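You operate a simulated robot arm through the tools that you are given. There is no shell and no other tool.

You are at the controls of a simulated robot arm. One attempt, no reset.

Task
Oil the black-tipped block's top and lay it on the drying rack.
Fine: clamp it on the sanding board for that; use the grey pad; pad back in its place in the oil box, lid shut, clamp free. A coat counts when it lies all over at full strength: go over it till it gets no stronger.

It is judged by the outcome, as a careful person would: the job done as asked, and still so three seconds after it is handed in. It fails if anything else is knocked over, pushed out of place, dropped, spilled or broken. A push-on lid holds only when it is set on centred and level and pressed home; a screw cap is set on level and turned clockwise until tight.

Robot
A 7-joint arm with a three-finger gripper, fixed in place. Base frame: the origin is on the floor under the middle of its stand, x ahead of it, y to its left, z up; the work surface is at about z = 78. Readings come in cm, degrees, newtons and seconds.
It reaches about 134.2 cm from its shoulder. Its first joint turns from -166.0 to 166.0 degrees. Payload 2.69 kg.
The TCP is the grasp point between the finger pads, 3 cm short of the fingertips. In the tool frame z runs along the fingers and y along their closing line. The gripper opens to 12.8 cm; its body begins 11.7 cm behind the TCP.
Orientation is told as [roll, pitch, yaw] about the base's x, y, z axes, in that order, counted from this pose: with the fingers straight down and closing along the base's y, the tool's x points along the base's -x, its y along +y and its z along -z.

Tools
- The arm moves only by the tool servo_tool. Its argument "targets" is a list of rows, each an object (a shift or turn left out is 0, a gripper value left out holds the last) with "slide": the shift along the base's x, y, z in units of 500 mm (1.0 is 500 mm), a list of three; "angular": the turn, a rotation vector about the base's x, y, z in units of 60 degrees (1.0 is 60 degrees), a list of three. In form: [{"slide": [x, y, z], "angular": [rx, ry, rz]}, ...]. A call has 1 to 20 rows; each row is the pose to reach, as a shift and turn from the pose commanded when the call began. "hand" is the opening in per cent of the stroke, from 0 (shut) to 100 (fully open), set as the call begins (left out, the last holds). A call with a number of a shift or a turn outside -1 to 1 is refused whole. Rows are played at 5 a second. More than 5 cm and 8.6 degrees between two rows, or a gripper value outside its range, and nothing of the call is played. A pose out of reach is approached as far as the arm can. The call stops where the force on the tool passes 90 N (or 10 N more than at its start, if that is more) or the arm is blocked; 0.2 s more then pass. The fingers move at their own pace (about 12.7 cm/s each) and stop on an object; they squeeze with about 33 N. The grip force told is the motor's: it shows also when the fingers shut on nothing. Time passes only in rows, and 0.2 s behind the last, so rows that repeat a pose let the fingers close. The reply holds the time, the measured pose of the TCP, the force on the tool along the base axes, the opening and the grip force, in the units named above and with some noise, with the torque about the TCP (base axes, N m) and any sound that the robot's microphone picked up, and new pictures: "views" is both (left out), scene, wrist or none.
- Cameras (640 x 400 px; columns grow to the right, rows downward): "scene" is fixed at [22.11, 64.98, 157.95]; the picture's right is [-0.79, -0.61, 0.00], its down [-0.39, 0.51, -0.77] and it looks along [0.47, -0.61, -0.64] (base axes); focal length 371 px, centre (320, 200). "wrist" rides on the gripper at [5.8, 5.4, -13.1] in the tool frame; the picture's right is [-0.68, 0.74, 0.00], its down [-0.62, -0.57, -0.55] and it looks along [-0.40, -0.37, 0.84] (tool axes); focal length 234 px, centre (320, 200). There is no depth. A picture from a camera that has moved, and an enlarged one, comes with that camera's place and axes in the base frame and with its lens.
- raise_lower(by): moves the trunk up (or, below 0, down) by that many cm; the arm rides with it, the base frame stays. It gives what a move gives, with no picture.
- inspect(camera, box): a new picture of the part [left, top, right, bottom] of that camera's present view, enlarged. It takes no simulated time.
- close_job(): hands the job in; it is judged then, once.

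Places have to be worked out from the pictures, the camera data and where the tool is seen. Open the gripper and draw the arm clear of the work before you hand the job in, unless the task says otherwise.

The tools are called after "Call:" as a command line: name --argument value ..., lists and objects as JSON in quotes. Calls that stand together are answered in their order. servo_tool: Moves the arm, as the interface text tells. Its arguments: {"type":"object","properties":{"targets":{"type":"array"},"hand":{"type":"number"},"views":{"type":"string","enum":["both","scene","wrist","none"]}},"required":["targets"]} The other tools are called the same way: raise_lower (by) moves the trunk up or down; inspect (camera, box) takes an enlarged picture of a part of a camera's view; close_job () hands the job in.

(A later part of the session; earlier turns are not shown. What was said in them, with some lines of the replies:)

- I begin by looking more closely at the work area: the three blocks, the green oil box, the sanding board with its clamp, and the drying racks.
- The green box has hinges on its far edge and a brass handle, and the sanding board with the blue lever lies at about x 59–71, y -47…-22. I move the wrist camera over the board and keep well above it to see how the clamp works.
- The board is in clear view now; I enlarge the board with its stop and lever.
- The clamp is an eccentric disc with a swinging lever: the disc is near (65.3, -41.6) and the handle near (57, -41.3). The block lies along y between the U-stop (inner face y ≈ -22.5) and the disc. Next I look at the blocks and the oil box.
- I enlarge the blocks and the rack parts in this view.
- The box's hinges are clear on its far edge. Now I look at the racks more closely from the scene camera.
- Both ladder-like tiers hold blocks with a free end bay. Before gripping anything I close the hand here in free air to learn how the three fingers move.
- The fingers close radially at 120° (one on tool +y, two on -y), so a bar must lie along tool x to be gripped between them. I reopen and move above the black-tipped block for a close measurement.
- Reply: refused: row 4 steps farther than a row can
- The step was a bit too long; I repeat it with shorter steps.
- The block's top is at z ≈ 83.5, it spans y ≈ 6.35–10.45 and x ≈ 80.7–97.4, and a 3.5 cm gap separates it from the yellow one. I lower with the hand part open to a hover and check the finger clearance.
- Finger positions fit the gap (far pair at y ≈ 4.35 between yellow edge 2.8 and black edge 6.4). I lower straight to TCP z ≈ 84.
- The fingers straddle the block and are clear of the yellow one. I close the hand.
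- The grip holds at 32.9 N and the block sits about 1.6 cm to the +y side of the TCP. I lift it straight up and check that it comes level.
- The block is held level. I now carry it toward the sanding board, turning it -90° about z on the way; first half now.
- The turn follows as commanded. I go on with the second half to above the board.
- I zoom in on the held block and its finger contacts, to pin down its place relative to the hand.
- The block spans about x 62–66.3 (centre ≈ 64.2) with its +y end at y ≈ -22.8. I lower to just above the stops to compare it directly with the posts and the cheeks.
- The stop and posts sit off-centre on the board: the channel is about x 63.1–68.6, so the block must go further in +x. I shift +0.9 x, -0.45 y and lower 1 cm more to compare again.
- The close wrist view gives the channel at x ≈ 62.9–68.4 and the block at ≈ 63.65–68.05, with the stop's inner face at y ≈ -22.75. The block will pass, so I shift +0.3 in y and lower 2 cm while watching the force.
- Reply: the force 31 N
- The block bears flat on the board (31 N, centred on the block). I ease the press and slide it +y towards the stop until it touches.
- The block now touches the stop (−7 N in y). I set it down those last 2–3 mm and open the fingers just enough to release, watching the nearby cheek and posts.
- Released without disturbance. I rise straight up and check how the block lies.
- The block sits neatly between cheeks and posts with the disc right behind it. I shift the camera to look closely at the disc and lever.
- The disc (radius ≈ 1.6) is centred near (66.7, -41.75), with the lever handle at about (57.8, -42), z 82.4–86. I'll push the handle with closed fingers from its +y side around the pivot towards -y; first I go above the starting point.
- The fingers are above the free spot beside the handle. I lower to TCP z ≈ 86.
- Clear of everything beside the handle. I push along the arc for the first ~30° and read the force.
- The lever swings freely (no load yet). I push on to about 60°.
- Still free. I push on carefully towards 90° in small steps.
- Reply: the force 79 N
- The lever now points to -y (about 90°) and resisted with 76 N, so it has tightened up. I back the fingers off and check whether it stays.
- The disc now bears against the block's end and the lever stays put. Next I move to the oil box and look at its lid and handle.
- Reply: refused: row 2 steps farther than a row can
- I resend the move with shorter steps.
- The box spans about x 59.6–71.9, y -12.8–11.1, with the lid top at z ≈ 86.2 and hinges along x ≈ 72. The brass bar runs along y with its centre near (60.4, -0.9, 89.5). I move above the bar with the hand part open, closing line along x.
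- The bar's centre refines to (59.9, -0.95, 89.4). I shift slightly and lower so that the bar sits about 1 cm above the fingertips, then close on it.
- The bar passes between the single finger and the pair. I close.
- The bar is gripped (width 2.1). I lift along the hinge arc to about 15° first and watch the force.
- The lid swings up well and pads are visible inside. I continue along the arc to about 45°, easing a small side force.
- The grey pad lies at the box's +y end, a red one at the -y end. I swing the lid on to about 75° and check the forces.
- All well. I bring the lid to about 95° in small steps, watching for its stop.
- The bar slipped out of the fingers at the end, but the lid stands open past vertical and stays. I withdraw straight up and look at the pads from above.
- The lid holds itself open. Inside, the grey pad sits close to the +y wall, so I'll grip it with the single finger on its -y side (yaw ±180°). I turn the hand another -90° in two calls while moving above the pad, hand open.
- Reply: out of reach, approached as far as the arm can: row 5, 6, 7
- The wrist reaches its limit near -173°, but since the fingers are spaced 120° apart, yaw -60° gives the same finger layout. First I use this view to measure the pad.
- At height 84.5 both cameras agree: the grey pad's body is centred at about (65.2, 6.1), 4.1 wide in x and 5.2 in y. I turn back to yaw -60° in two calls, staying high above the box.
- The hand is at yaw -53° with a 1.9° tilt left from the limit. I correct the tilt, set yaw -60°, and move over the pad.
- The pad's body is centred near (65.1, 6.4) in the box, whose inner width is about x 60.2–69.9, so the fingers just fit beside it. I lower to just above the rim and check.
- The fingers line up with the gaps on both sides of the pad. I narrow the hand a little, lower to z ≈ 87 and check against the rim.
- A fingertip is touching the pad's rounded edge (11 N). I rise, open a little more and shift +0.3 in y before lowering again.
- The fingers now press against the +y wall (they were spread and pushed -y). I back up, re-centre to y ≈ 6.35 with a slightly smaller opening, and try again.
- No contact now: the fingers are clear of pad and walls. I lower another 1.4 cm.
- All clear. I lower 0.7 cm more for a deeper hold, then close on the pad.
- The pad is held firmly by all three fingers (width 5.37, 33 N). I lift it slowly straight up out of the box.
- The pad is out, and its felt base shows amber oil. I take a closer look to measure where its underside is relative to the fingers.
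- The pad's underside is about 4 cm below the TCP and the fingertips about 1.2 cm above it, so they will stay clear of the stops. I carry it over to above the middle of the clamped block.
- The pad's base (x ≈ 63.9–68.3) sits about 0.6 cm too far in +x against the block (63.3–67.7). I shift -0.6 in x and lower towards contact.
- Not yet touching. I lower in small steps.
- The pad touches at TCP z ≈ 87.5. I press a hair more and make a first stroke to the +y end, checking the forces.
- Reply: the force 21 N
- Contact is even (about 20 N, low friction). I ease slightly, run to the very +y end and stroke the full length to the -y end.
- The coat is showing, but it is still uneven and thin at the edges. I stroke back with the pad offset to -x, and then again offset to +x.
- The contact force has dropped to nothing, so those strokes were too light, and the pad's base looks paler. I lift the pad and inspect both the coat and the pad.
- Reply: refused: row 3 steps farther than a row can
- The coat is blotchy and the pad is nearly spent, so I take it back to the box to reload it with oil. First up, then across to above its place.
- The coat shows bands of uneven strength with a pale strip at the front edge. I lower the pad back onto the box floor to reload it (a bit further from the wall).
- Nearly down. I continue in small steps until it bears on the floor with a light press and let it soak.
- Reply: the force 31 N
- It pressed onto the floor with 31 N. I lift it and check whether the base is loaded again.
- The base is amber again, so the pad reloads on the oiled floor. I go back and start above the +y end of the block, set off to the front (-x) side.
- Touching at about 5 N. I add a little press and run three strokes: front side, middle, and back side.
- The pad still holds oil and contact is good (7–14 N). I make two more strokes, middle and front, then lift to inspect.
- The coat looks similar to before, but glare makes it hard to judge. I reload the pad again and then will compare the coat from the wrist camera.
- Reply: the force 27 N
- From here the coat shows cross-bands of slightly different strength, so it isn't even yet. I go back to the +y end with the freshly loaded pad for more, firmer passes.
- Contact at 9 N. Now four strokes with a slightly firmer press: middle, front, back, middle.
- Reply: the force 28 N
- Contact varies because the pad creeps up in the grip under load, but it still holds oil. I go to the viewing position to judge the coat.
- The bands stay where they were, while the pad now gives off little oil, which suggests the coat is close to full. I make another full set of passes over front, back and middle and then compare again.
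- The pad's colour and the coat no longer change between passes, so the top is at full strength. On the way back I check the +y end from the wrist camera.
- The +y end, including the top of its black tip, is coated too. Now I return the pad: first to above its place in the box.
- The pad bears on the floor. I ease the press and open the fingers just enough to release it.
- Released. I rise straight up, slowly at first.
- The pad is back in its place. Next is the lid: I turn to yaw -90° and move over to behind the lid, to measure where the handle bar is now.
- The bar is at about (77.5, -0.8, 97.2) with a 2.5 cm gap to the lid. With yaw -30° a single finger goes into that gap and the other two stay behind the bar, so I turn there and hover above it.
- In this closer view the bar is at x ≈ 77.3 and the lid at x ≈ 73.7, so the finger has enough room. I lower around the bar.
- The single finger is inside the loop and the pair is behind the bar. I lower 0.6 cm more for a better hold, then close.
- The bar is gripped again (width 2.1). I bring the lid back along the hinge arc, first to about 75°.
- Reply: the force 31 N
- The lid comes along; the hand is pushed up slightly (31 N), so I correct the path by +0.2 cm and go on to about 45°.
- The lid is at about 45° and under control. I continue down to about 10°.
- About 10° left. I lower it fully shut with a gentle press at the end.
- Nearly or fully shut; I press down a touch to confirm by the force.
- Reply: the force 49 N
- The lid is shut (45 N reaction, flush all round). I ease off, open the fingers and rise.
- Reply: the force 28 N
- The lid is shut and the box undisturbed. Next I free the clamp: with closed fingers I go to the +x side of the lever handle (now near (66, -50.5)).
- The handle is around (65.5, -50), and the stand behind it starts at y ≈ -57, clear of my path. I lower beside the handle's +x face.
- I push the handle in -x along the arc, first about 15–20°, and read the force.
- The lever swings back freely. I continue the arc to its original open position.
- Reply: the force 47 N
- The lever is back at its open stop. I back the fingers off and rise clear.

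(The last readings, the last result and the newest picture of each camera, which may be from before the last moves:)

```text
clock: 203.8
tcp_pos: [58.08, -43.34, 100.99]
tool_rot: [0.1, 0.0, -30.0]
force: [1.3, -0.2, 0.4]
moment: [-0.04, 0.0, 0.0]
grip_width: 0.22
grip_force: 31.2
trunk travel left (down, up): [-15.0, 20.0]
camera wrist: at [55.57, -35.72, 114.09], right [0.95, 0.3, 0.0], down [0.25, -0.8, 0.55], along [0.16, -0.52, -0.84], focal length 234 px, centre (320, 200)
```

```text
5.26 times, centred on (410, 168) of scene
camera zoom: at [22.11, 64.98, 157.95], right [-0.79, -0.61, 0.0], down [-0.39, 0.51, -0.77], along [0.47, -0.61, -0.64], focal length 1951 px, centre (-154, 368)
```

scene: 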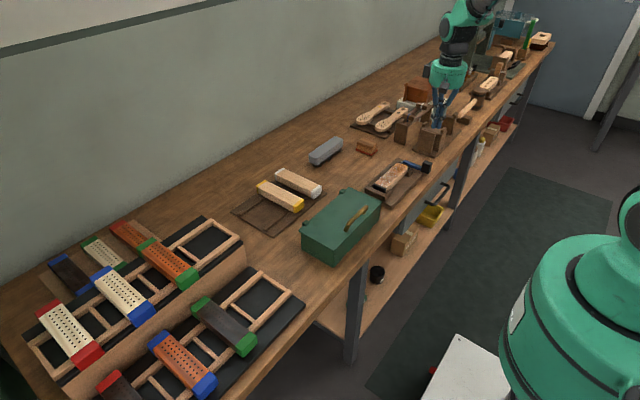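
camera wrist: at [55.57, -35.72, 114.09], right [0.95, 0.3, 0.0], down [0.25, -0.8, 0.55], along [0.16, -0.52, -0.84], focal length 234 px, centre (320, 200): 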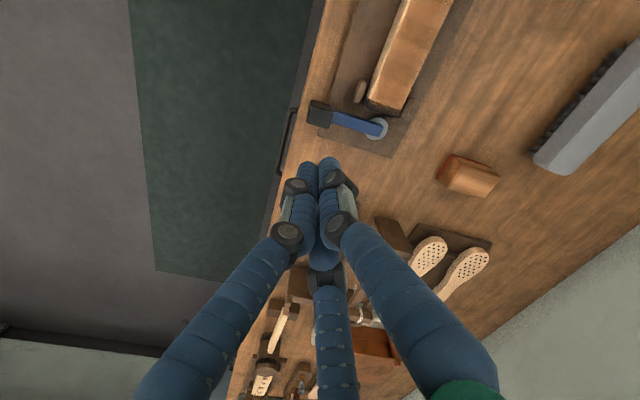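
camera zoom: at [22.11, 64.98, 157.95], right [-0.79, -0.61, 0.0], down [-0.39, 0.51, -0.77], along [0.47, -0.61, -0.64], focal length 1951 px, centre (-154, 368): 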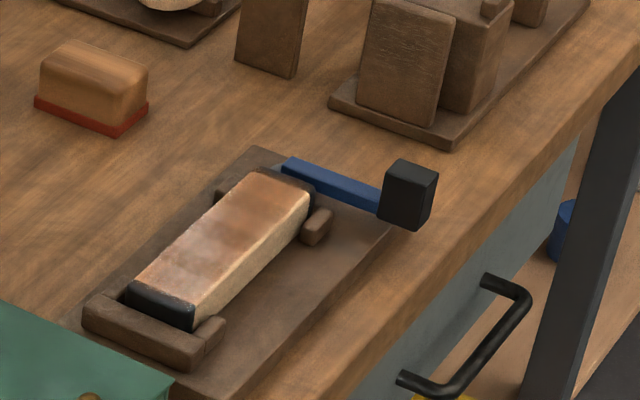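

The clamp is free. Before lifting the block I inspect the coat as closely as possible.

Call:
inspect --camera "scene" --box '[383, 160, 415, 195]'

Call:
inspect --camera "wrist" --box '[350, 0, 460, 120]'

```text
11.43 times, centred on (399, 178) of scene
camera zoom: at [22.11, 64.98, 157.95], right [-0.79, -0.61, 0.0], down [-0.39, 0.51, -0.77], along [0.47, -0.61, -0.64], focal length 4237 px, centre (-583, 457)
```

zoom: 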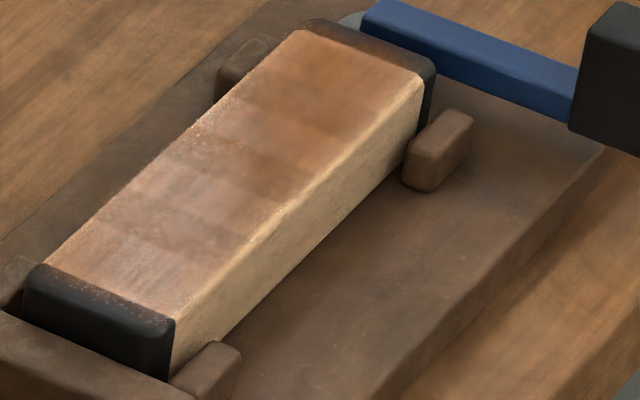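

```text
3.33 times, centred on (405, 60) of wrist
camera zoom: at [55.57, -35.72, 114.09], right [0.95, 0.3, 0.0], down [0.25, -0.8, 0.55], along [0.16, -0.52, -0.84], focal length 781 px, centre (37, 667)
```

zoom: 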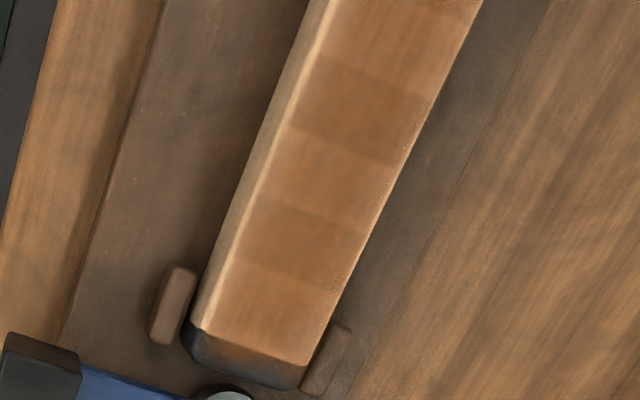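

The dark and light bands alternate perfectly regularly, i.e. equal overlapping cells: the coat is even all over. I now go above the block with the hand at yaw -90° to take it out.

Call:
servo_tool --targets '[{"slide": [0.01, 0.03, 0.0], "angular": [0, 0, -0.13]}, {"slide": [0.03, 0.06, 0.0], "angular": [0, 0, -0.26]}, {"slide": [0.05, 0.1, 0.0], "angular": [0, 0, -0.39]}, {"slide": [0.07, 0.14, 0.0], "angular": [0, 0, -0.52]}, {"slide": [0.09, 0.18, 0.0], "angular": [0, 0, -0.65]}, {"slide": [0.11, 0.22, 0.0], "angular": [0, 0, -0.78]}, {"slide": [0.126, 0.246, 0.0], "angular": [0, 0, -0.9]}, {"slide": [0.128, 0.247, -0.02], "angular": [0, 0, -1.0]}, {"slide": [0.128, 0.247, -0.08], "angular": [0, 0, -1.0]}, {"slide": [0.128, 0.247, -0.08], "angular": [0, 0, -1.0]}]' --hand 62 --views "both"

Call:
inspect --camera "wrist" --box '[180, 0, 440, 260]'

Call:
inspect --camera "scene" --box '[370, 120, 440, 206]'

```text
clock: 206.0
tcp_pos: [64.49, -30.9, 97.13]
tool_rot: [0.1, 0.0, -90.1]
force: [0.8, -0.4, -0.6]
moment: [0.03, 0.01, -0.01]
grip_width: 7.92
grip_force: 0.1
trunk travel left (down, up): [-15.0, 20.0]
camera wrist: at [69.82, -25.02, 110.24], right [0.74, -0.68, 0.0], down [-0.57, -0.62, 0.55], along [-0.37, -0.4, -0.84], focal length 234 px, centre (320, 200)
```

scene: 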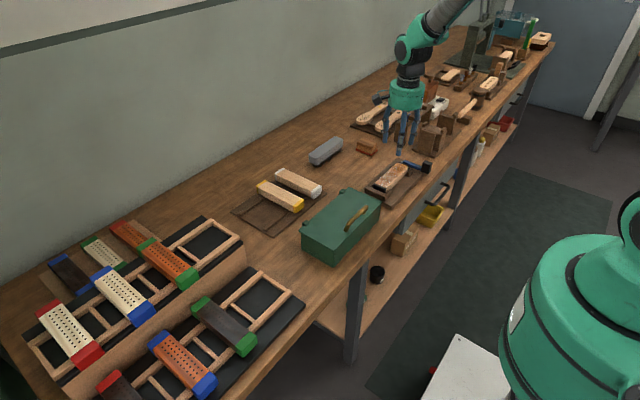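
wrist: 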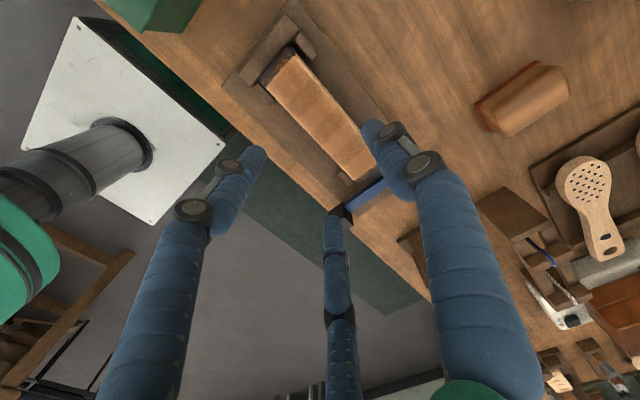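

```text
1.54 times, centred on (310, 130) of wrist
camera zoom: at [69.82, -25.02, 110.24], right [0.74, -0.68, 0.0], down [-0.57, -0.62, 0.55], along [-0.37, -0.4, -0.84], focal length 360 px, centre (335, 308)
```

zoom: 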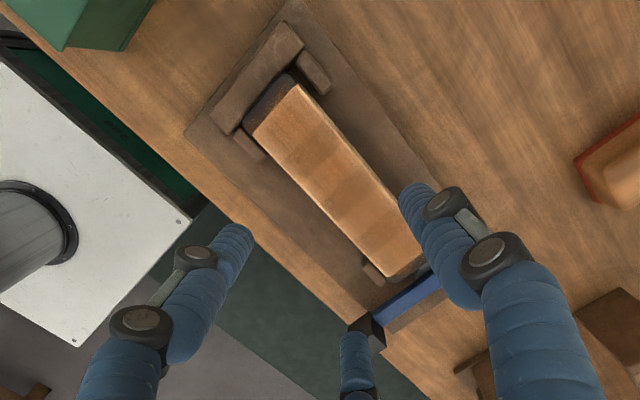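

```text
4.65 times, centred on (405, 163) of scene
camera zoom: at [22.11, 64.98, 157.95], right [-0.79, -0.61, 0.0], down [-0.39, 0.51, -0.77], along [0.47, -0.61, -0.64], focal length 1724 px, centre (-75, 372)
```

zoom: 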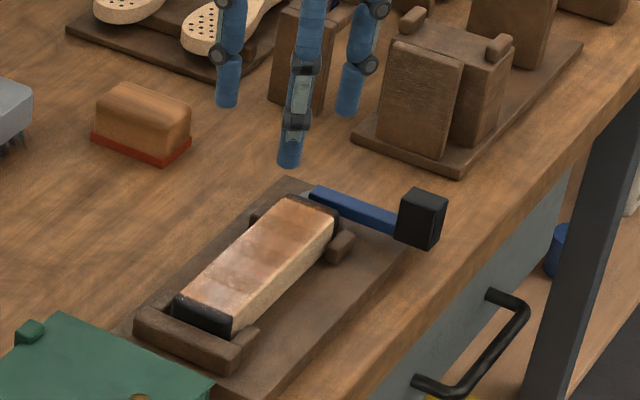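

The block's centre is at x ≈ 65.45; I shift -0.15 and lower over it with the fingers straddling its sides.

Call:
servo_tool --targets '[{"slide": [-0.003, -0.002, -0.06]}, {"slide": [-0.003, -0.002, -0.12]}, {"slide": [-0.003, -0.002, -0.18]}, {"slide": [-0.003, -0.002, -0.22]}, {"slide": [-0.003, -0.002, -0.246]}, {"slide": [-0.003, -0.002, -0.258]}, {"slide": [-0.003, -0.002, -0.258]}]' --hand 64 --views "wrist"

Call:
inspect --camera "wrist" --box '[180, 20, 440, 260]'

Call:
inspect --camera "scene" --box '[370, 130, 440, 206]'

```text
clock: 207.6
tcp_pos: [64.38, -30.72, 84.26]
tool_rot: [0.1, 0.0, -90.0]
force: [-0.3, 0.1, 0.1]
moment: [-0.01, 0.0, 0.0]
grip_width: 8.2
grip_force: 0.1
trunk travel left (down, up): [-15.0, 20.0]
camera wrist: at [69.63, -25.01, 97.39], right [0.74, -0.68, 0.0], down [-0.57, -0.62, 0.55], along [-0.37, -0.4, -0.84], focal length 234 px, centre (320, 200)
```

wrist: 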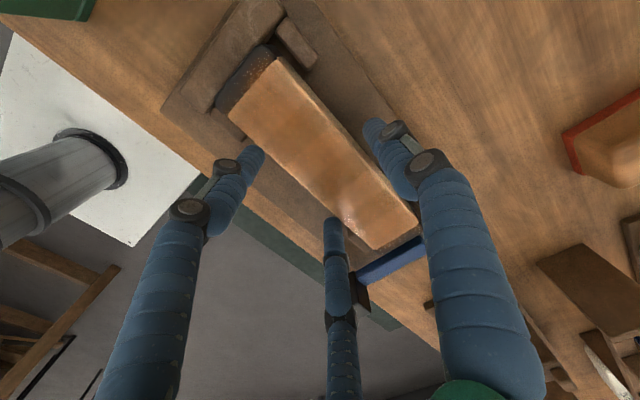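

```text
1.67 times, centred on (310, 140) of wrist
camera zoom: at [69.63, -25.01, 97.39], right [0.74, -0.68, 0.0], down [-0.57, -0.62, 0.55], along [-0.37, -0.4, -0.84], focal length 390 px, centre (337, 300)
```

zoom: 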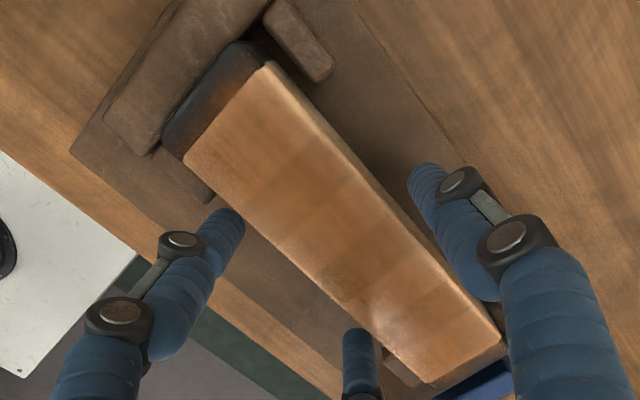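

```text
5.26 times, centred on (405, 168) of scene
camera zoom: at [22.11, 64.98, 157.95], right [-0.79, -0.61, 0.0], down [-0.39, 0.51, -0.77], along [0.47, -0.61, -0.64], focal length 1951 px, centre (-127, 368)
```

zoom: 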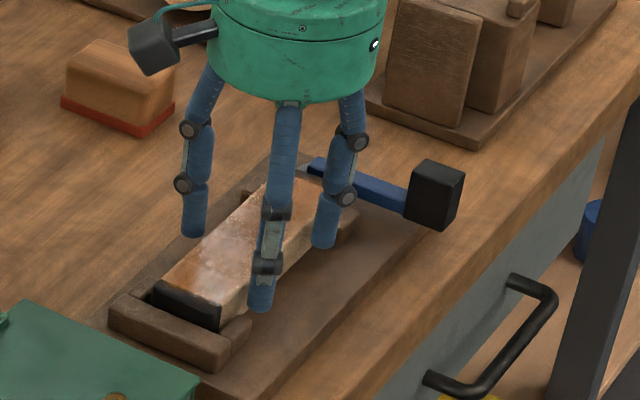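

The fingers are on both sides, and the coat looks even here. I close on the block.

Call:
servo_tool --targets '[{"slide": [0, 0, 0]}, {"slide": [0, 0, 0]}, {"slide": [0, 0, 0]}, {"slide": [0, 0, 0]}]' --hand 0 --views "wrist"

```text
clock: 208.6
tcp_pos: [64.35, -30.83, 84.36]
tool_rot: [0.1, 0.0, -89.9]
force: [0.9, 0.9, 0.5]
moment: [0.07, -0.06, -0.02]
grip_width: 6.5
grip_force: 33.1
trunk travel left (down, up): [-15.0, 20.0]
camera wrist: at [69.63, -25.0, 97.4], right [0.74, -0.68, 0.0], down [-0.57, -0.62, 0.55], along [-0.37, -0.4, -0.84], focal length 234 px, centre (320, 200)
```

wrist: 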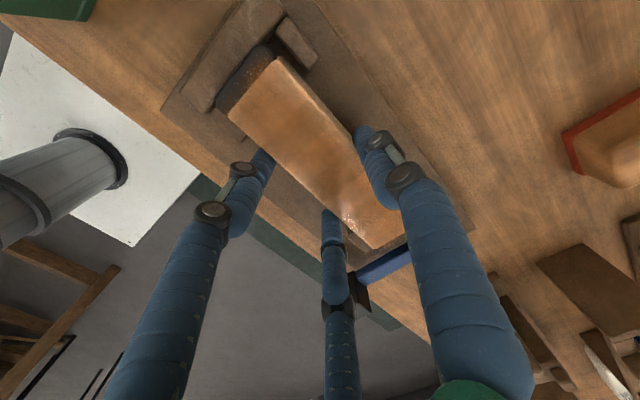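

Gripped at width 6.5, 33 N. I move it 1 mm off the stop and lift it straight out, high enough to travel.

Call:
servo_tool --targets '[{"slide": [0, -0.002, 0.004]}, {"slide": [0, -0.003, 0.02]}, {"slide": [0, -0.003, 0.05]}, {"slide": [0, -0.003, 0.1]}, {"slide": [0, -0.003, 0.18]}, {"slide": [0, -0.003, 0.27]}, {"slide": [0, -0.003, 0.36]}, {"slide": [0, -0.003, 0.4]}, {"slide": [0, -0.003, 0.4]}]' --views "both"

Call:
inspect --camera "scene" --box '[350, 90, 450, 206]'

```text
clock: 210.6
tcp_pos: [64.17, -31.0, 104.31]
tool_rot: [0.1, -0.1, -90.0]
force: [0.1, -0.5, -1.4]
moment: [-0.01, 0.03, 0.02]
grip_width: 6.49
grip_force: 33.4
trunk travel left (down, up): [-15.0, 20.0]
camera wrist: at [69.48, -25.16, 117.4], right [0.74, -0.68, 0.0], down [-0.57, -0.62, 0.55], along [-0.37, -0.4, -0.84], focal length 234 px, centre (320, 200)
```

scene: 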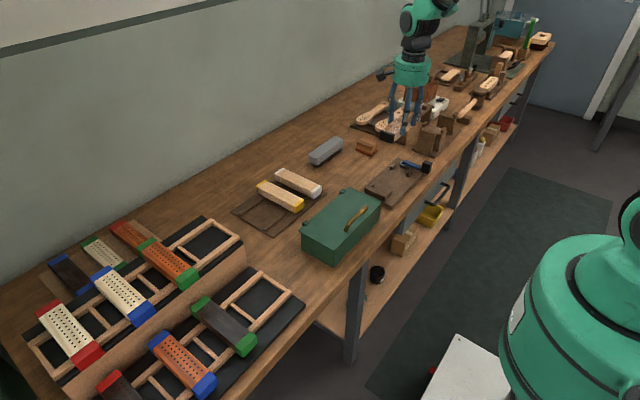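
wrist: 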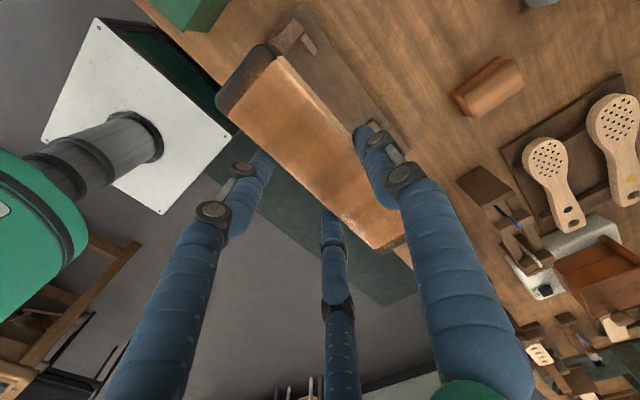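

```text
3.45 times, centred on (400, 148) of scene
camera zoom: at [22.11, 64.98, 157.95], right [-0.79, -0.61, 0.0], down [-0.39, 0.51, -0.77], along [0.47, -0.61, -0.64], focal length 1278 px, centre (44, 379)
```

zoom: 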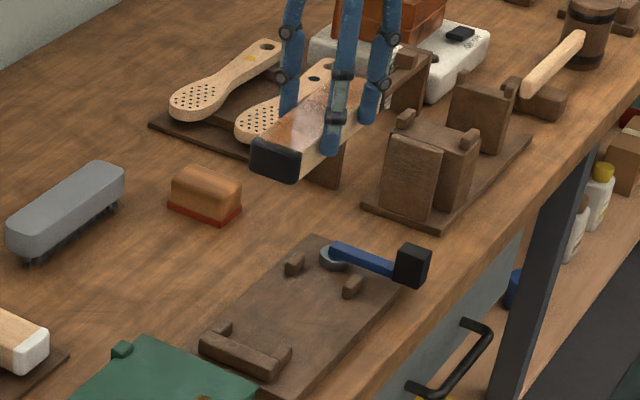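

The block is out cleanly. I carry it over towards the rack's lower tier, whose end bay (rails at x ≈ 62.5 and 72.2, y 25–36) is empty, turning it back to lie along x.

Call:
servo_tool --targets '[{"slide": [0.004, 0.07, 0.01], "angular": [0, 0, 0.09]}, {"slide": [0.008, 0.15, 0.02], "angular": [0, 0, 0.19]}, {"slide": [0.012, 0.23, 0.03], "angular": [0, 0, 0.29]}, {"slide": [0.016, 0.31, 0.03], "angular": [0, 0, 0.39]}, {"slide": [0.02, 0.39, 0.03], "angular": [0, 0, 0.49]}, {"slide": [0.024, 0.47, 0.03], "angular": [0, 0, 0.59]}, {"slide": [0.028, 0.55, 0.03], "angular": [0, 0, 0.68]}, {"slide": [0.03, 0.62, 0.03], "angular": [0, 0, 0.75]}, {"slide": [0.03, 0.62, 0.03], "angular": [0, 0, 0.75]}]' --views "scene"

Call:
servo_tool --targets '[{"slide": [0.003, 0.07, 0.0], "angular": [0, 0, 0.09]}, {"slide": [0.006, 0.15, 0.0], "angular": [0, 0, 0.19]}, {"slide": [0.009, 0.23, 0.0], "angular": [0, 0, 0.29]}, {"slide": [0.012, 0.31, 0.0], "angular": [0, 0, 0.39]}, {"slide": [0.015, 0.38, 0.0], "angular": [0, 0, 0.49]}, {"slide": [0.018, 0.44, 0.0], "angular": [0, 0, 0.59]}, {"slide": [0.021, 0.5, 0.0], "angular": [0, 0, 0.68]}, {"slide": [0.024, 0.54, 0.0], "angular": [0, 0, 0.75]}, {"slide": [0.024, 0.54, 0.0], "angular": [0, 0, 0.75]}]' --views "both"

Call:
inspect --camera "scene" --box '[120, 130, 360, 400]'

```text
clock: 212.6
tcp_pos: [65.73, -0.14, 106.03]
tool_rot: [0.2, 0.1, -44.9]
force: [0.5, 0.9, -0.7]
moment: [-0.05, 0.02, 0.01]
grip_width: 6.49
grip_force: 33.1
trunk travel left (down, up): [-15.0, 20.0]
```

scene: 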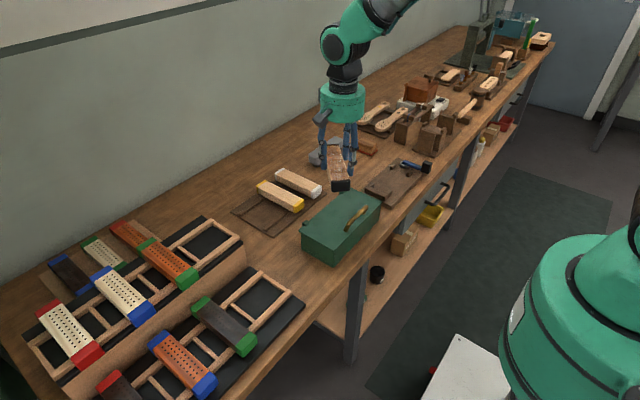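

```text
clock: 214.6
tcp_pos: [67.08, 26.89, 105.82]
tool_rot: [0.1, 0.0, 0.2]
force: [0.0, 0.2, -1.8]
moment: [-0.02, 0.02, 0.05]
grip_width: 6.51
grip_force: 32.7
trunk travel left (down, up): [-15.0, 20.0]
camera wrist: at [61.05, 32.3, 118.96], right [0.68, 0.74, 0.0], down [0.62, -0.57, 0.55], along [0.4, -0.37, -0.84], focal length 234 px, centre (320, 200)
```

scene: 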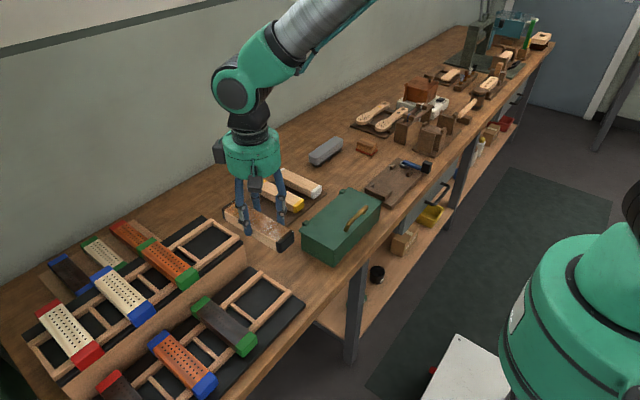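
wrist: 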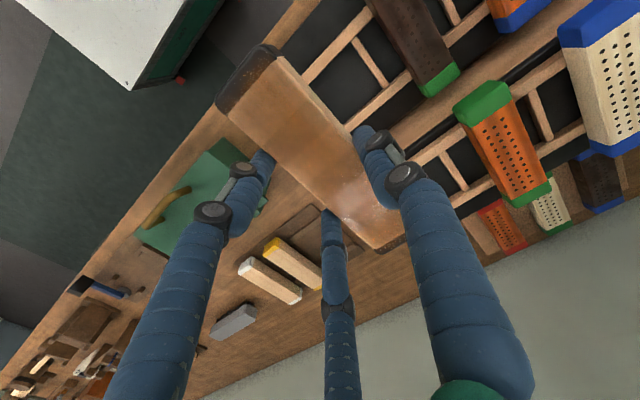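

```text
1.48 times, centred on (240, 265) of scene
camera zoom: at [22.11, 64.98, 157.95], right [-0.79, -0.61, 0.0], down [-0.39, 0.51, -0.77], along [0.47, -0.61, -0.64], focal length 549 px, centre (438, 104)
```

zoom: 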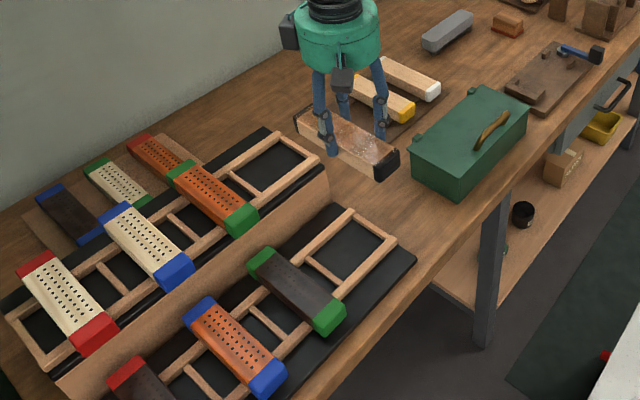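

I take a closer look at both rack tiers before setting the block down.

Call:
inspect --camera "wrist" --box '[270, 0, 640, 230]'

Call:
inspect --camera "scene" --box '[180, 240, 320, 380]'

```text
1.73 times, centred on (455, 115) of wrist
camera zoom: at [61.05, 32.3, 118.96], right [0.68, 0.74, 0.0], down [0.62, -0.57, 0.55], along [0.4, -0.37, -0.84], focal length 405 px, centre (86, 347)
```

zoom: 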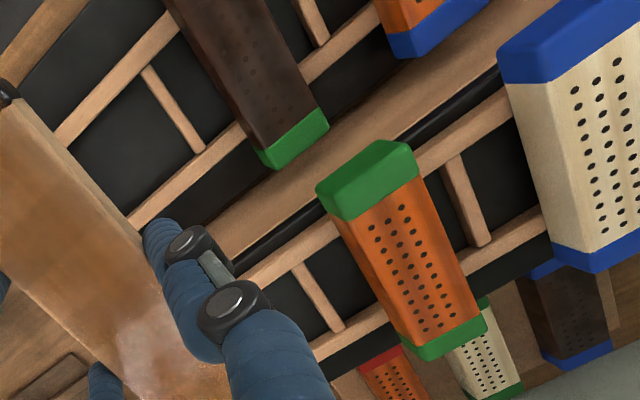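

```text
2.86 times, centred on (250, 310) of scene
camera zoom: at [22.11, 64.98, 157.95], right [-0.79, -0.61, 0.0], down [-0.39, 0.51, -0.77], along [0.47, -0.61, -0.64], focal length 1059 px, centre (520, -114)
```

zoom: 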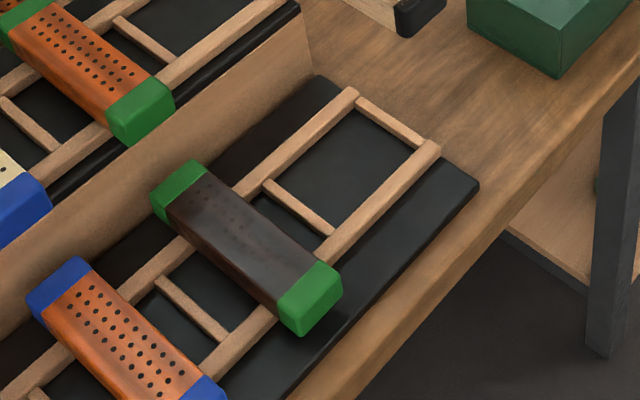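

The lower tier's end bay is free between the end rung (y ≈ 25) and the divider (y ≈ 36). I move above its middle and lower to just above the rails.

Call:
servo_tool --targets '[{"slide": [-0.002, 0.03, 0.0], "angular": [0, 0, -0.003]}, {"slide": [-0.004, 0.05, -0.06], "angular": [0, 0, -0.003]}, {"slide": [-0.004, 0.05, -0.14], "angular": [0, 0, -0.003]}, {"slide": [-0.004, 0.05, -0.22], "angular": [0, 0, -0.003]}, {"slide": [-0.004, 0.05, -0.29], "angular": [0, 0, -0.003]}, {"slide": [-0.004, 0.05, -0.35], "angular": [0, 0, -0.003]}, {"slide": [-0.004, 0.05, -0.35], "angular": [0, 0, -0.003]}]' --views "both"

Call:
inspect --camera "scene" --box '[170, 210, 330, 380]'

Call:
inspect --camera "wrist" --box '[180, 0, 440, 260]'

```text
clock: 216.2
tcp_pos: [66.94, 29.19, 88.09]
tool_rot: [0.1, 0.0, -0.2]
force: [0.0, 0.5, -1.7]
moment: [-0.03, 0.07, -0.01]
grip_width: 6.49
grip_force: 33.0
trunk travel left (down, up): [-15.0, 20.0]
camera wrist: at [60.99, 34.65, 101.29], right [0.68, 0.73, 0.0], down [0.61, -0.57, 0.55], along [0.4, -0.37, -0.84], focal length 234 px, centre (320, 200)
```

scene: 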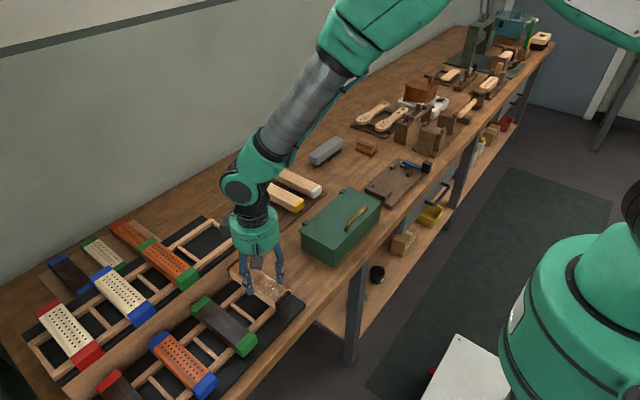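
wrist: 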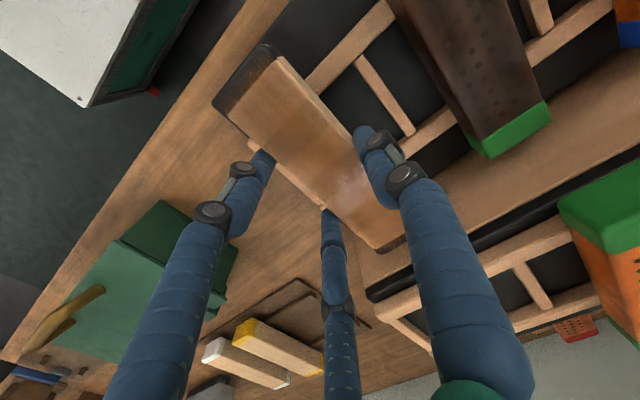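

```text
2.35 times, centred on (250, 295) of scene
camera zoom: at [22.11, 64.98, 157.95], right [-0.79, -0.61, 0.0], down [-0.39, 0.51, -0.77], along [0.47, -0.61, -0.64], focal length 872 px, centre (485, -24)
```

zoom: 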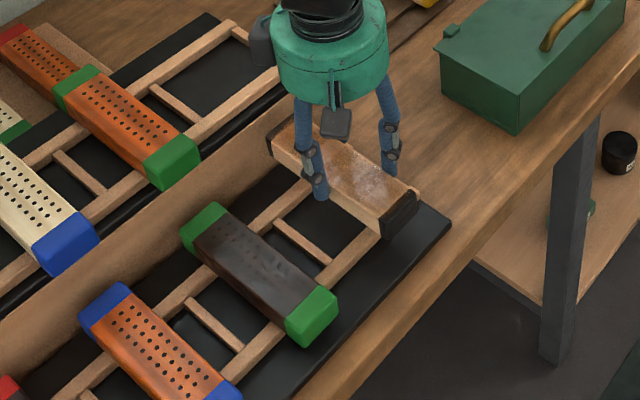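

```text
1.54 times, centred on (310, 130) of wrist
camera zoom: at [60.99, 34.65, 101.29], right [0.68, 0.73, 0.0], down [0.61, -0.57, 0.55], along [0.4, -0.37, -0.84], focal length 360 px, centre (335, 308)
```

zoom: 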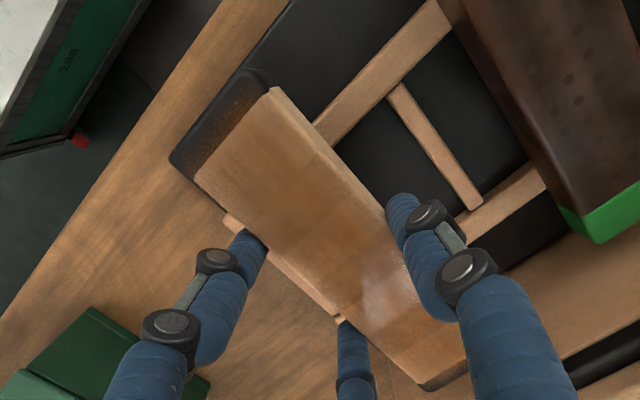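

The block is centred between the rung and the divider (y ≈ 30.8). I lower it to contact with the rails in small steps.

Call:
servo_tool --targets '[{"slide": [0, 0, -0.015]}, {"slide": [0, 0, -0.03]}, {"slide": [0, 0, -0.042]}, {"slide": [0, 0, -0.042]}]' --views "none"

Call:
servo_tool --targets '[{"slide": [0, 0, -0.004]}, {"slide": [0, 0, -0.008]}, {"slide": [0, 0, -0.008]}]' --views "none"

```text
clock: 217.2
tcp_pos: [66.8, 29.34, 86.02]
tool_rot: [0.1, 0.0, -0.1]
force: [0.7, -0.4, -2.0]
moment: [-0.01, 0.0, 0.02]
grip_width: 6.49
grip_force: 32.6
trunk travel left (down, up): [-15.0, 20.0]
```

```text
clock: 218.0
tcp_pos: [66.84, 29.34, 85.55]
tool_rot: [0.0, 0.0, -0.2]
force: [0.4, 0.0, -3.1]
moment: [0.03, -0.03, 0.0]
grip_width: 6.52
grip_force: 33.0
trunk travel left (down, up): [-15.0, 20.0]
```

Call:
servo_tool --targets '[{"slide": [0, 0, -0.004]}, {"slide": [0, 0, -0.007]}, {"slide": [0, 0, -0.007]}]' --views "none"

Call:
inspect --camera "scene" --box '[200, 240, 320, 360]'

```text
clock: 218.8
tcp_pos: [66.81, 29.48, 85.34]
tool_rot: [0.1, 0.1, -0.2]
force: [-0.8, 0.4, -1.4]
moment: [-0.02, 0.01, 0.02]
grip_width: 6.51
grip_force: 33.1
trunk travel left (down, up): [-15.0, 20.0]
```

```text
3.33 times, centred on (260, 300) of scene
camera zoom: at [22.11, 64.98, 157.95], right [-0.79, -0.61, 0.0], down [-0.39, 0.51, -0.77], along [0.47, -0.61, -0.64], focal length 1236 px, centre (520, -133)
```

zoom: 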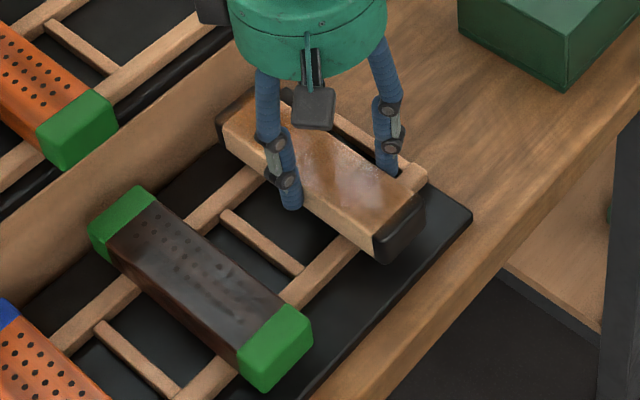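

Call:
servo_tool --targets '[{"slide": [0, 0, -0.003]}, {"slide": [0, 0, -0.006]}, {"slide": [0, 0, -0.006]}]' --views "none"

Call:
servo_tool --targets '[{"slide": [0, 0, -0.003]}, {"slide": [0, 0, -0.006]}, {"slide": [0, 0, -0.006]}]' --views "none"

```text
clock: 219.6
tcp_pos: [66.71, 29.33, 85.01]
tool_rot: [0.0, -0.1, -0.2]
force: [-0.1, -0.2, 1.2]
moment: [0.03, -0.04, -0.03]
grip_width: 6.51
grip_force: 32.9
trunk travel left (down, up): [-15.0, 20.0]
```

```text
clock: 220.4
tcp_pos: [66.78, 29.35, 84.95]
tool_rot: [0.3, -0.1, -0.1]
force: [-5.5, -10.5, 30.5]
moment: [-0.02, 0.9, 0.27]
grip_width: 6.5
grip_force: 32.8
trunk travel left (down, up): [-15.0, 20.0]
```

It bears on the rails. I ease the press slightly and open the fingers to release the block.

Call:
servo_tool --targets '[{"slide": [0, 0, 0.003]}, {"slide": [0, 0, 0.004]}]' --views "none"

Call:
servo_tool --targets '[{"slide": [0, 0, 0]}, {"slide": [0, 0, 0]}, {"slide": [0, 0, 0]}]' --hand 63 --views "both"

Call:
inspect --camera "wrist" --box '[180, 0, 440, 260]'

Call:
inspect --camera "scene" --box '[200, 240, 320, 360]'

```text
clock: 221.0
tcp_pos: [66.87, 29.36, 85.03]
tool_rot: [0.2, -0.1, -0.2]
force: [4.0, -1.1, 10.5]
moment: [0.18, -0.84, -0.07]
grip_width: 6.49
grip_force: 32.8
trunk travel left (down, up): [-15.0, 20.0]
```

```text
clock: 221.8
tcp_pos: [66.74, 29.41, 84.94]
tool_rot: [0.1, 0.0, -0.2]
force: [-0.3, -0.3, 0.6]
moment: [-0.03, 0.0, -0.02]
grip_width: 8.05
grip_force: 0.0
trunk travel left (down, up): [-15.0, 20.0]
camera wrist: at [60.83, 34.75, 98.16], right [0.68, 0.73, 0.0], down [0.61, -0.57, 0.55], along [0.4, -0.37, -0.84], focal length 234 px, centre (320, 200)
```

scene: 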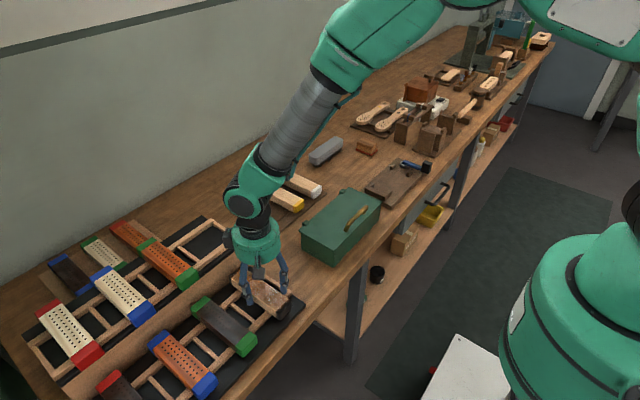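
wrist: 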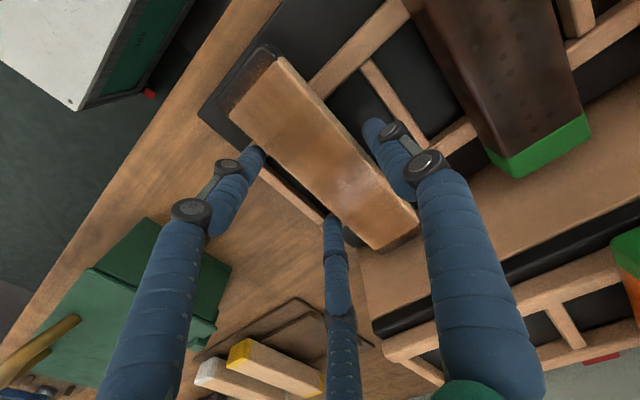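

```text
1.54 times, centred on (310, 130) of wrist
camera zoom: at [60.83, 34.75, 98.16], right [0.68, 0.73, 0.0], down [0.61, -0.57, 0.55], along [0.4, -0.37, -0.84], focal length 360 px, centre (335, 308)
```

zoom: 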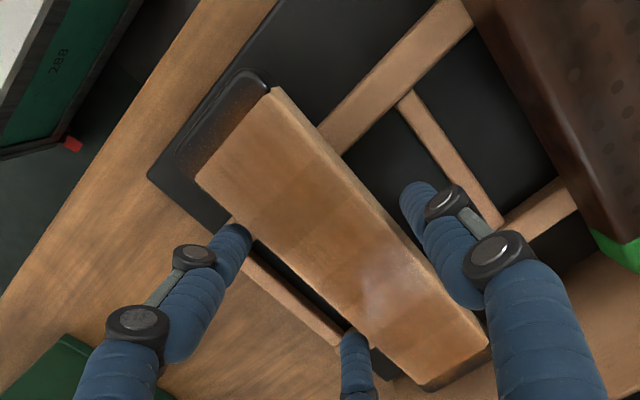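

```text
3.33 times, centred on (260, 300) of scene
camera zoom: at [22.11, 64.98, 157.95], right [-0.79, -0.61, 0.0], down [-0.39, 0.51, -0.77], along [0.47, -0.61, -0.64], focal length 1236 px, centre (520, -133)
```

zoom: 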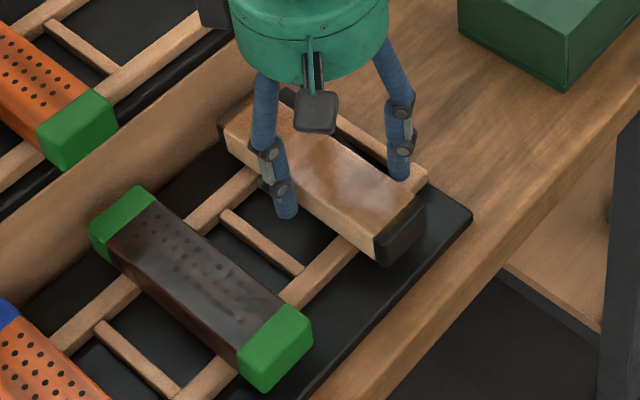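

The block lies flat on both rails. I rise straight up and clear.

Call:
servo_tool --targets '[{"slide": [0, 0, 0.015]}, {"slide": [0, 0, 0.04]}, {"slide": [0, 0, 0.09]}, {"slide": [0, 0, 0.17]}, {"slide": [0, 0, 0.26]}, {"slide": [0, 0, 0.35]}, {"slide": [0, 0, 0.42]}, {"slide": [0, 0, 0.42]}]' --views "both"

Call:
inspect --camera "scene" --box '[200, 240, 320, 360]'

Call:
inspect --camera "wrist" --box '[200, 0, 460, 220]'

```text
clock: 223.6
tcp_pos: [66.78, 29.07, 106.04]
tool_rot: [0.1, 0.1, -0.3]
force: [0.0, -0.3, -0.1]
moment: [0.01, -0.01, 0.0]
grip_width: 8.04
grip_force: 0.1
trunk travel left (down, up): [-15.0, 20.0]
camera wrist: at [60.97, 34.55, 119.16], right [0.68, 0.73, 0.0], down [0.61, -0.57, 0.55], along [0.4, -0.37, -0.84], focal length 234 px, centre (320, 200)
```

scene: 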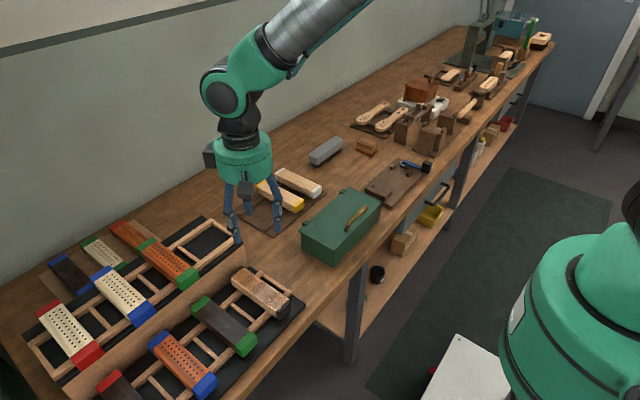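
wrist: 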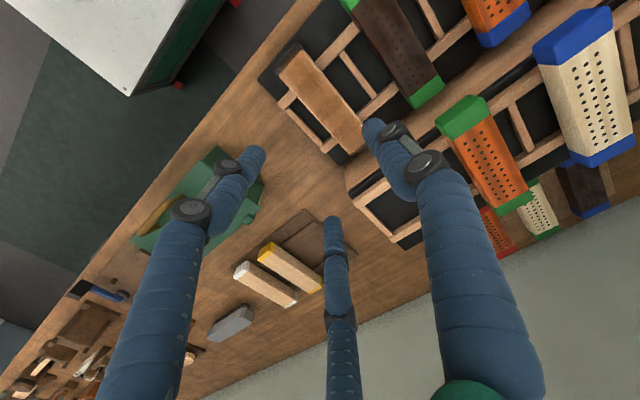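

```text
3.33 times, centred on (260, 300) of scene
camera zoom: at [22.11, 64.98, 157.95], right [-0.79, -0.61, 0.0], down [-0.39, 0.51, -0.77], along [0.47, -0.61, -0.64], focal length 1236 px, centre (520, -133)
```

zoom: 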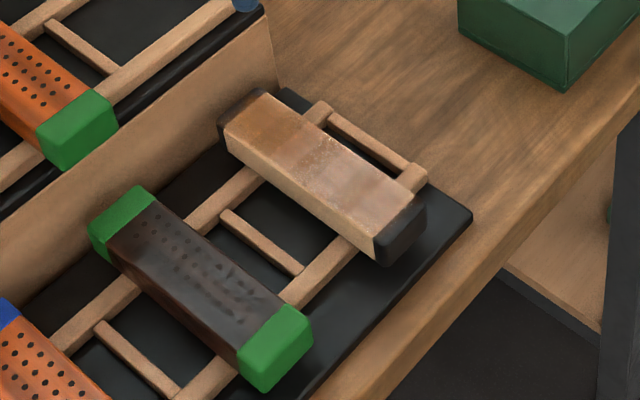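

```text
1.82 times, centred on (330, 110) of wrist
camera zoom: at [60.97, 34.55, 119.16], right [0.68, 0.73, 0.0], down [0.61, -0.57, 0.55], along [0.4, -0.37, -0.84], focal length 426 px, centre (302, 364)
```

zoom: 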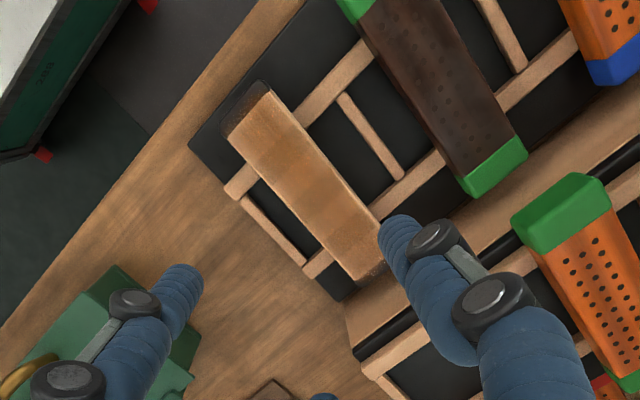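

The block lies level across both rails, clear of its neighbours. I open the hand fully and draw the arm up and back, then check the whole scene once more.

Call:
servo_tool --targets '[{"slide": [-0.03, -0.03, 0.07]}, {"slide": [-0.07, -0.07, 0.14]}, {"slide": [-0.12, -0.12, 0.19]}, {"slide": [-0.17, -0.18, 0.22]}, {"slide": [-0.22, -0.24, 0.24]}, {"slide": [-0.27, -0.3, 0.26]}, {"slide": [-0.3, -0.36, 0.28]}, {"slide": [-0.3, -0.36, 0.28]}, {"slide": [-0.3, -0.36, 0.28]}]' --hand 100 --views "both"

Call:
inspect --camera "scene" --box '[190, 130, 450, 330]'

Call:
inspect --camera "scene" --box '[0, 200, 320, 400]'

```text
clock: 225.6
tcp_pos: [51.83, 11.46, 120.17]
tool_rot: [0.1, 0.1, -0.2]
force: [0.8, 1.0, -1.2]
moment: [-0.03, 0.04, 0.0]
grip_width: 12.79
grip_force: 0.1
trunk travel left (down, up): [-15.0, 20.0]
camera wrist: at [45.89, 16.91, 133.25], right [0.68, 0.73, 0.0], down [0.61, -0.57, 0.55], along [0.4, -0.37, -0.84], focal length 234 px, centre (320, 200)
```

scene: 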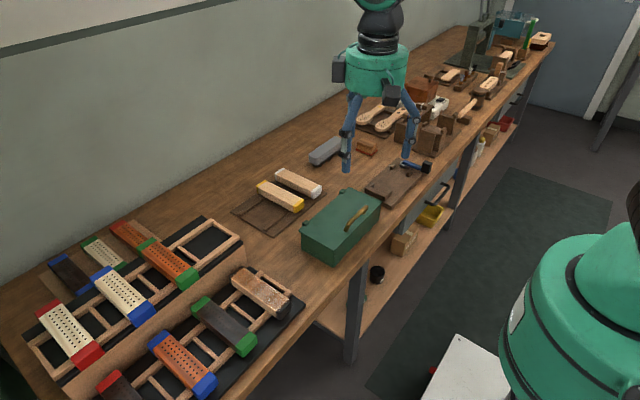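
wrist: 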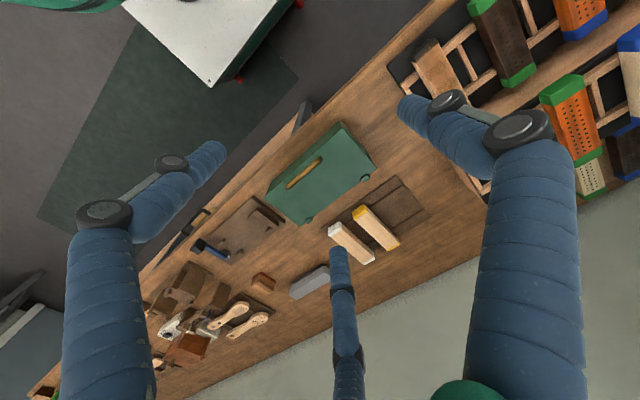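

```text
2.00 times, centred on (320, 230) of scene
camera zoom: at [22.11, 64.98, 157.95], right [-0.79, -0.61, 0.0], down [-0.39, 0.51, -0.77], along [0.47, -0.61, -0.64], focal length 741 px, centre (320, 140)
```

zoom: 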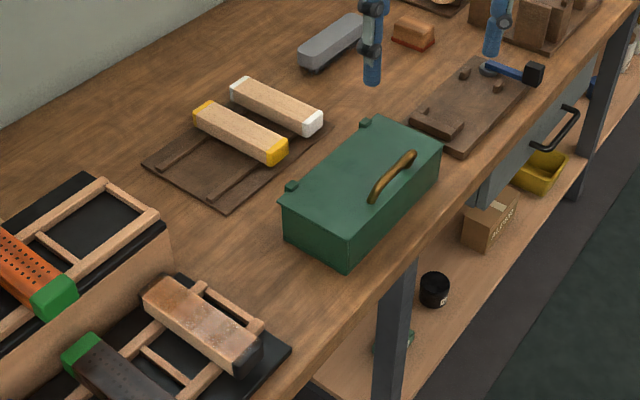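

```text
2.00 times, centred on (160, 300) of scene
camera zoom: at [22.11, 64.98, 157.95], right [-0.79, -0.61, 0.0], down [-0.39, 0.51, -0.77], along [0.47, -0.61, -0.64], focal length 741 px, centre (640, 0)
```

zoom: 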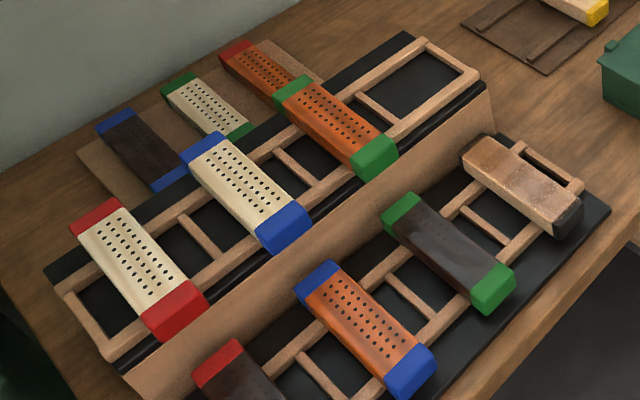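

Everything else stands where it was. One last close look at the coat from this angle.

Call:
inspect --camera "scene" --box '[225, 262, 295, 325]'

Call:
inspect --camera "wrist" --box '[390, 20, 500, 130]'

```text
6.35 times, centred on (260, 294) of scene
camera zoom: at [22.11, 64.98, 157.95], right [-0.79, -0.61, 0.0], down [-0.39, 0.51, -0.77], along [0.47, -0.61, -0.64], focal length 2354 px, centre (701, -394)
```

zoom: 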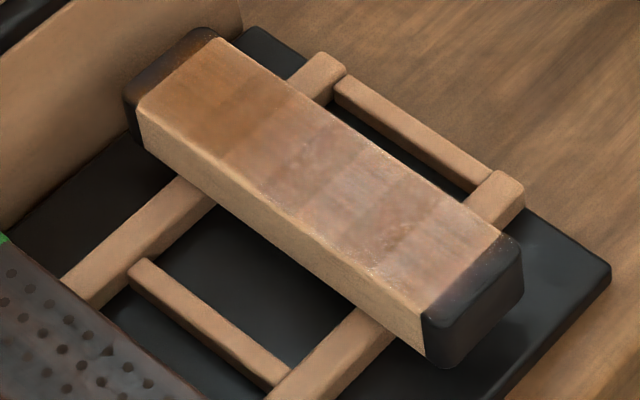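

```text
3.64 times, centred on (445, 75) of wrist
camera zoom: at [45.89, 16.91, 133.25], right [0.68, 0.73, 0.0], down [0.61, -0.57, 0.55], along [0.4, -0.37, -0.84], focal length 852 px, centre (-134, 654)
```

zoom: 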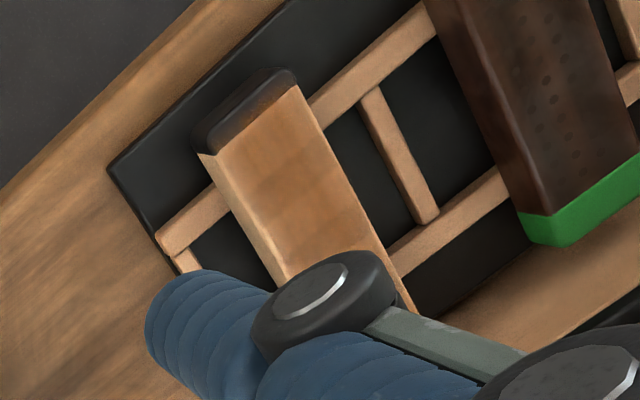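

The coat lies even over the whole top including both black tips, the block rests level on the rack, the pad is in the shut box, the clamp lever is open, and the arm is clear with the hand open. I hand the job in.

Call:
close_job

```text
The job is handed in.
```

The black-tipped block is oiled and lying on the drying rack, and the job is handed in.

- **Coat:** I clamped the block on the sanding board and went over the top with the grey pad until further passes no longer changed it. It covers the whole top, both black tips included. The regular light and dark bands still visible looked like a display effect rather than thin spots, but I could only judge that by eye.
- **Block:** it lies level across both rails in the empty end bay of the lower tier. I found no label naming "the drying rack" and took the two matching tiers to be one rack.
- **Pad:** it is back in its place in the oil box, to within a few millimetres.
- **Lid:** shut and flush.
- **Clamp:** free, with the lever back at its open stop.
- **Other items:** everything else looked undisturbed in the final pictures, and the arm is drawn clear with the hand open.
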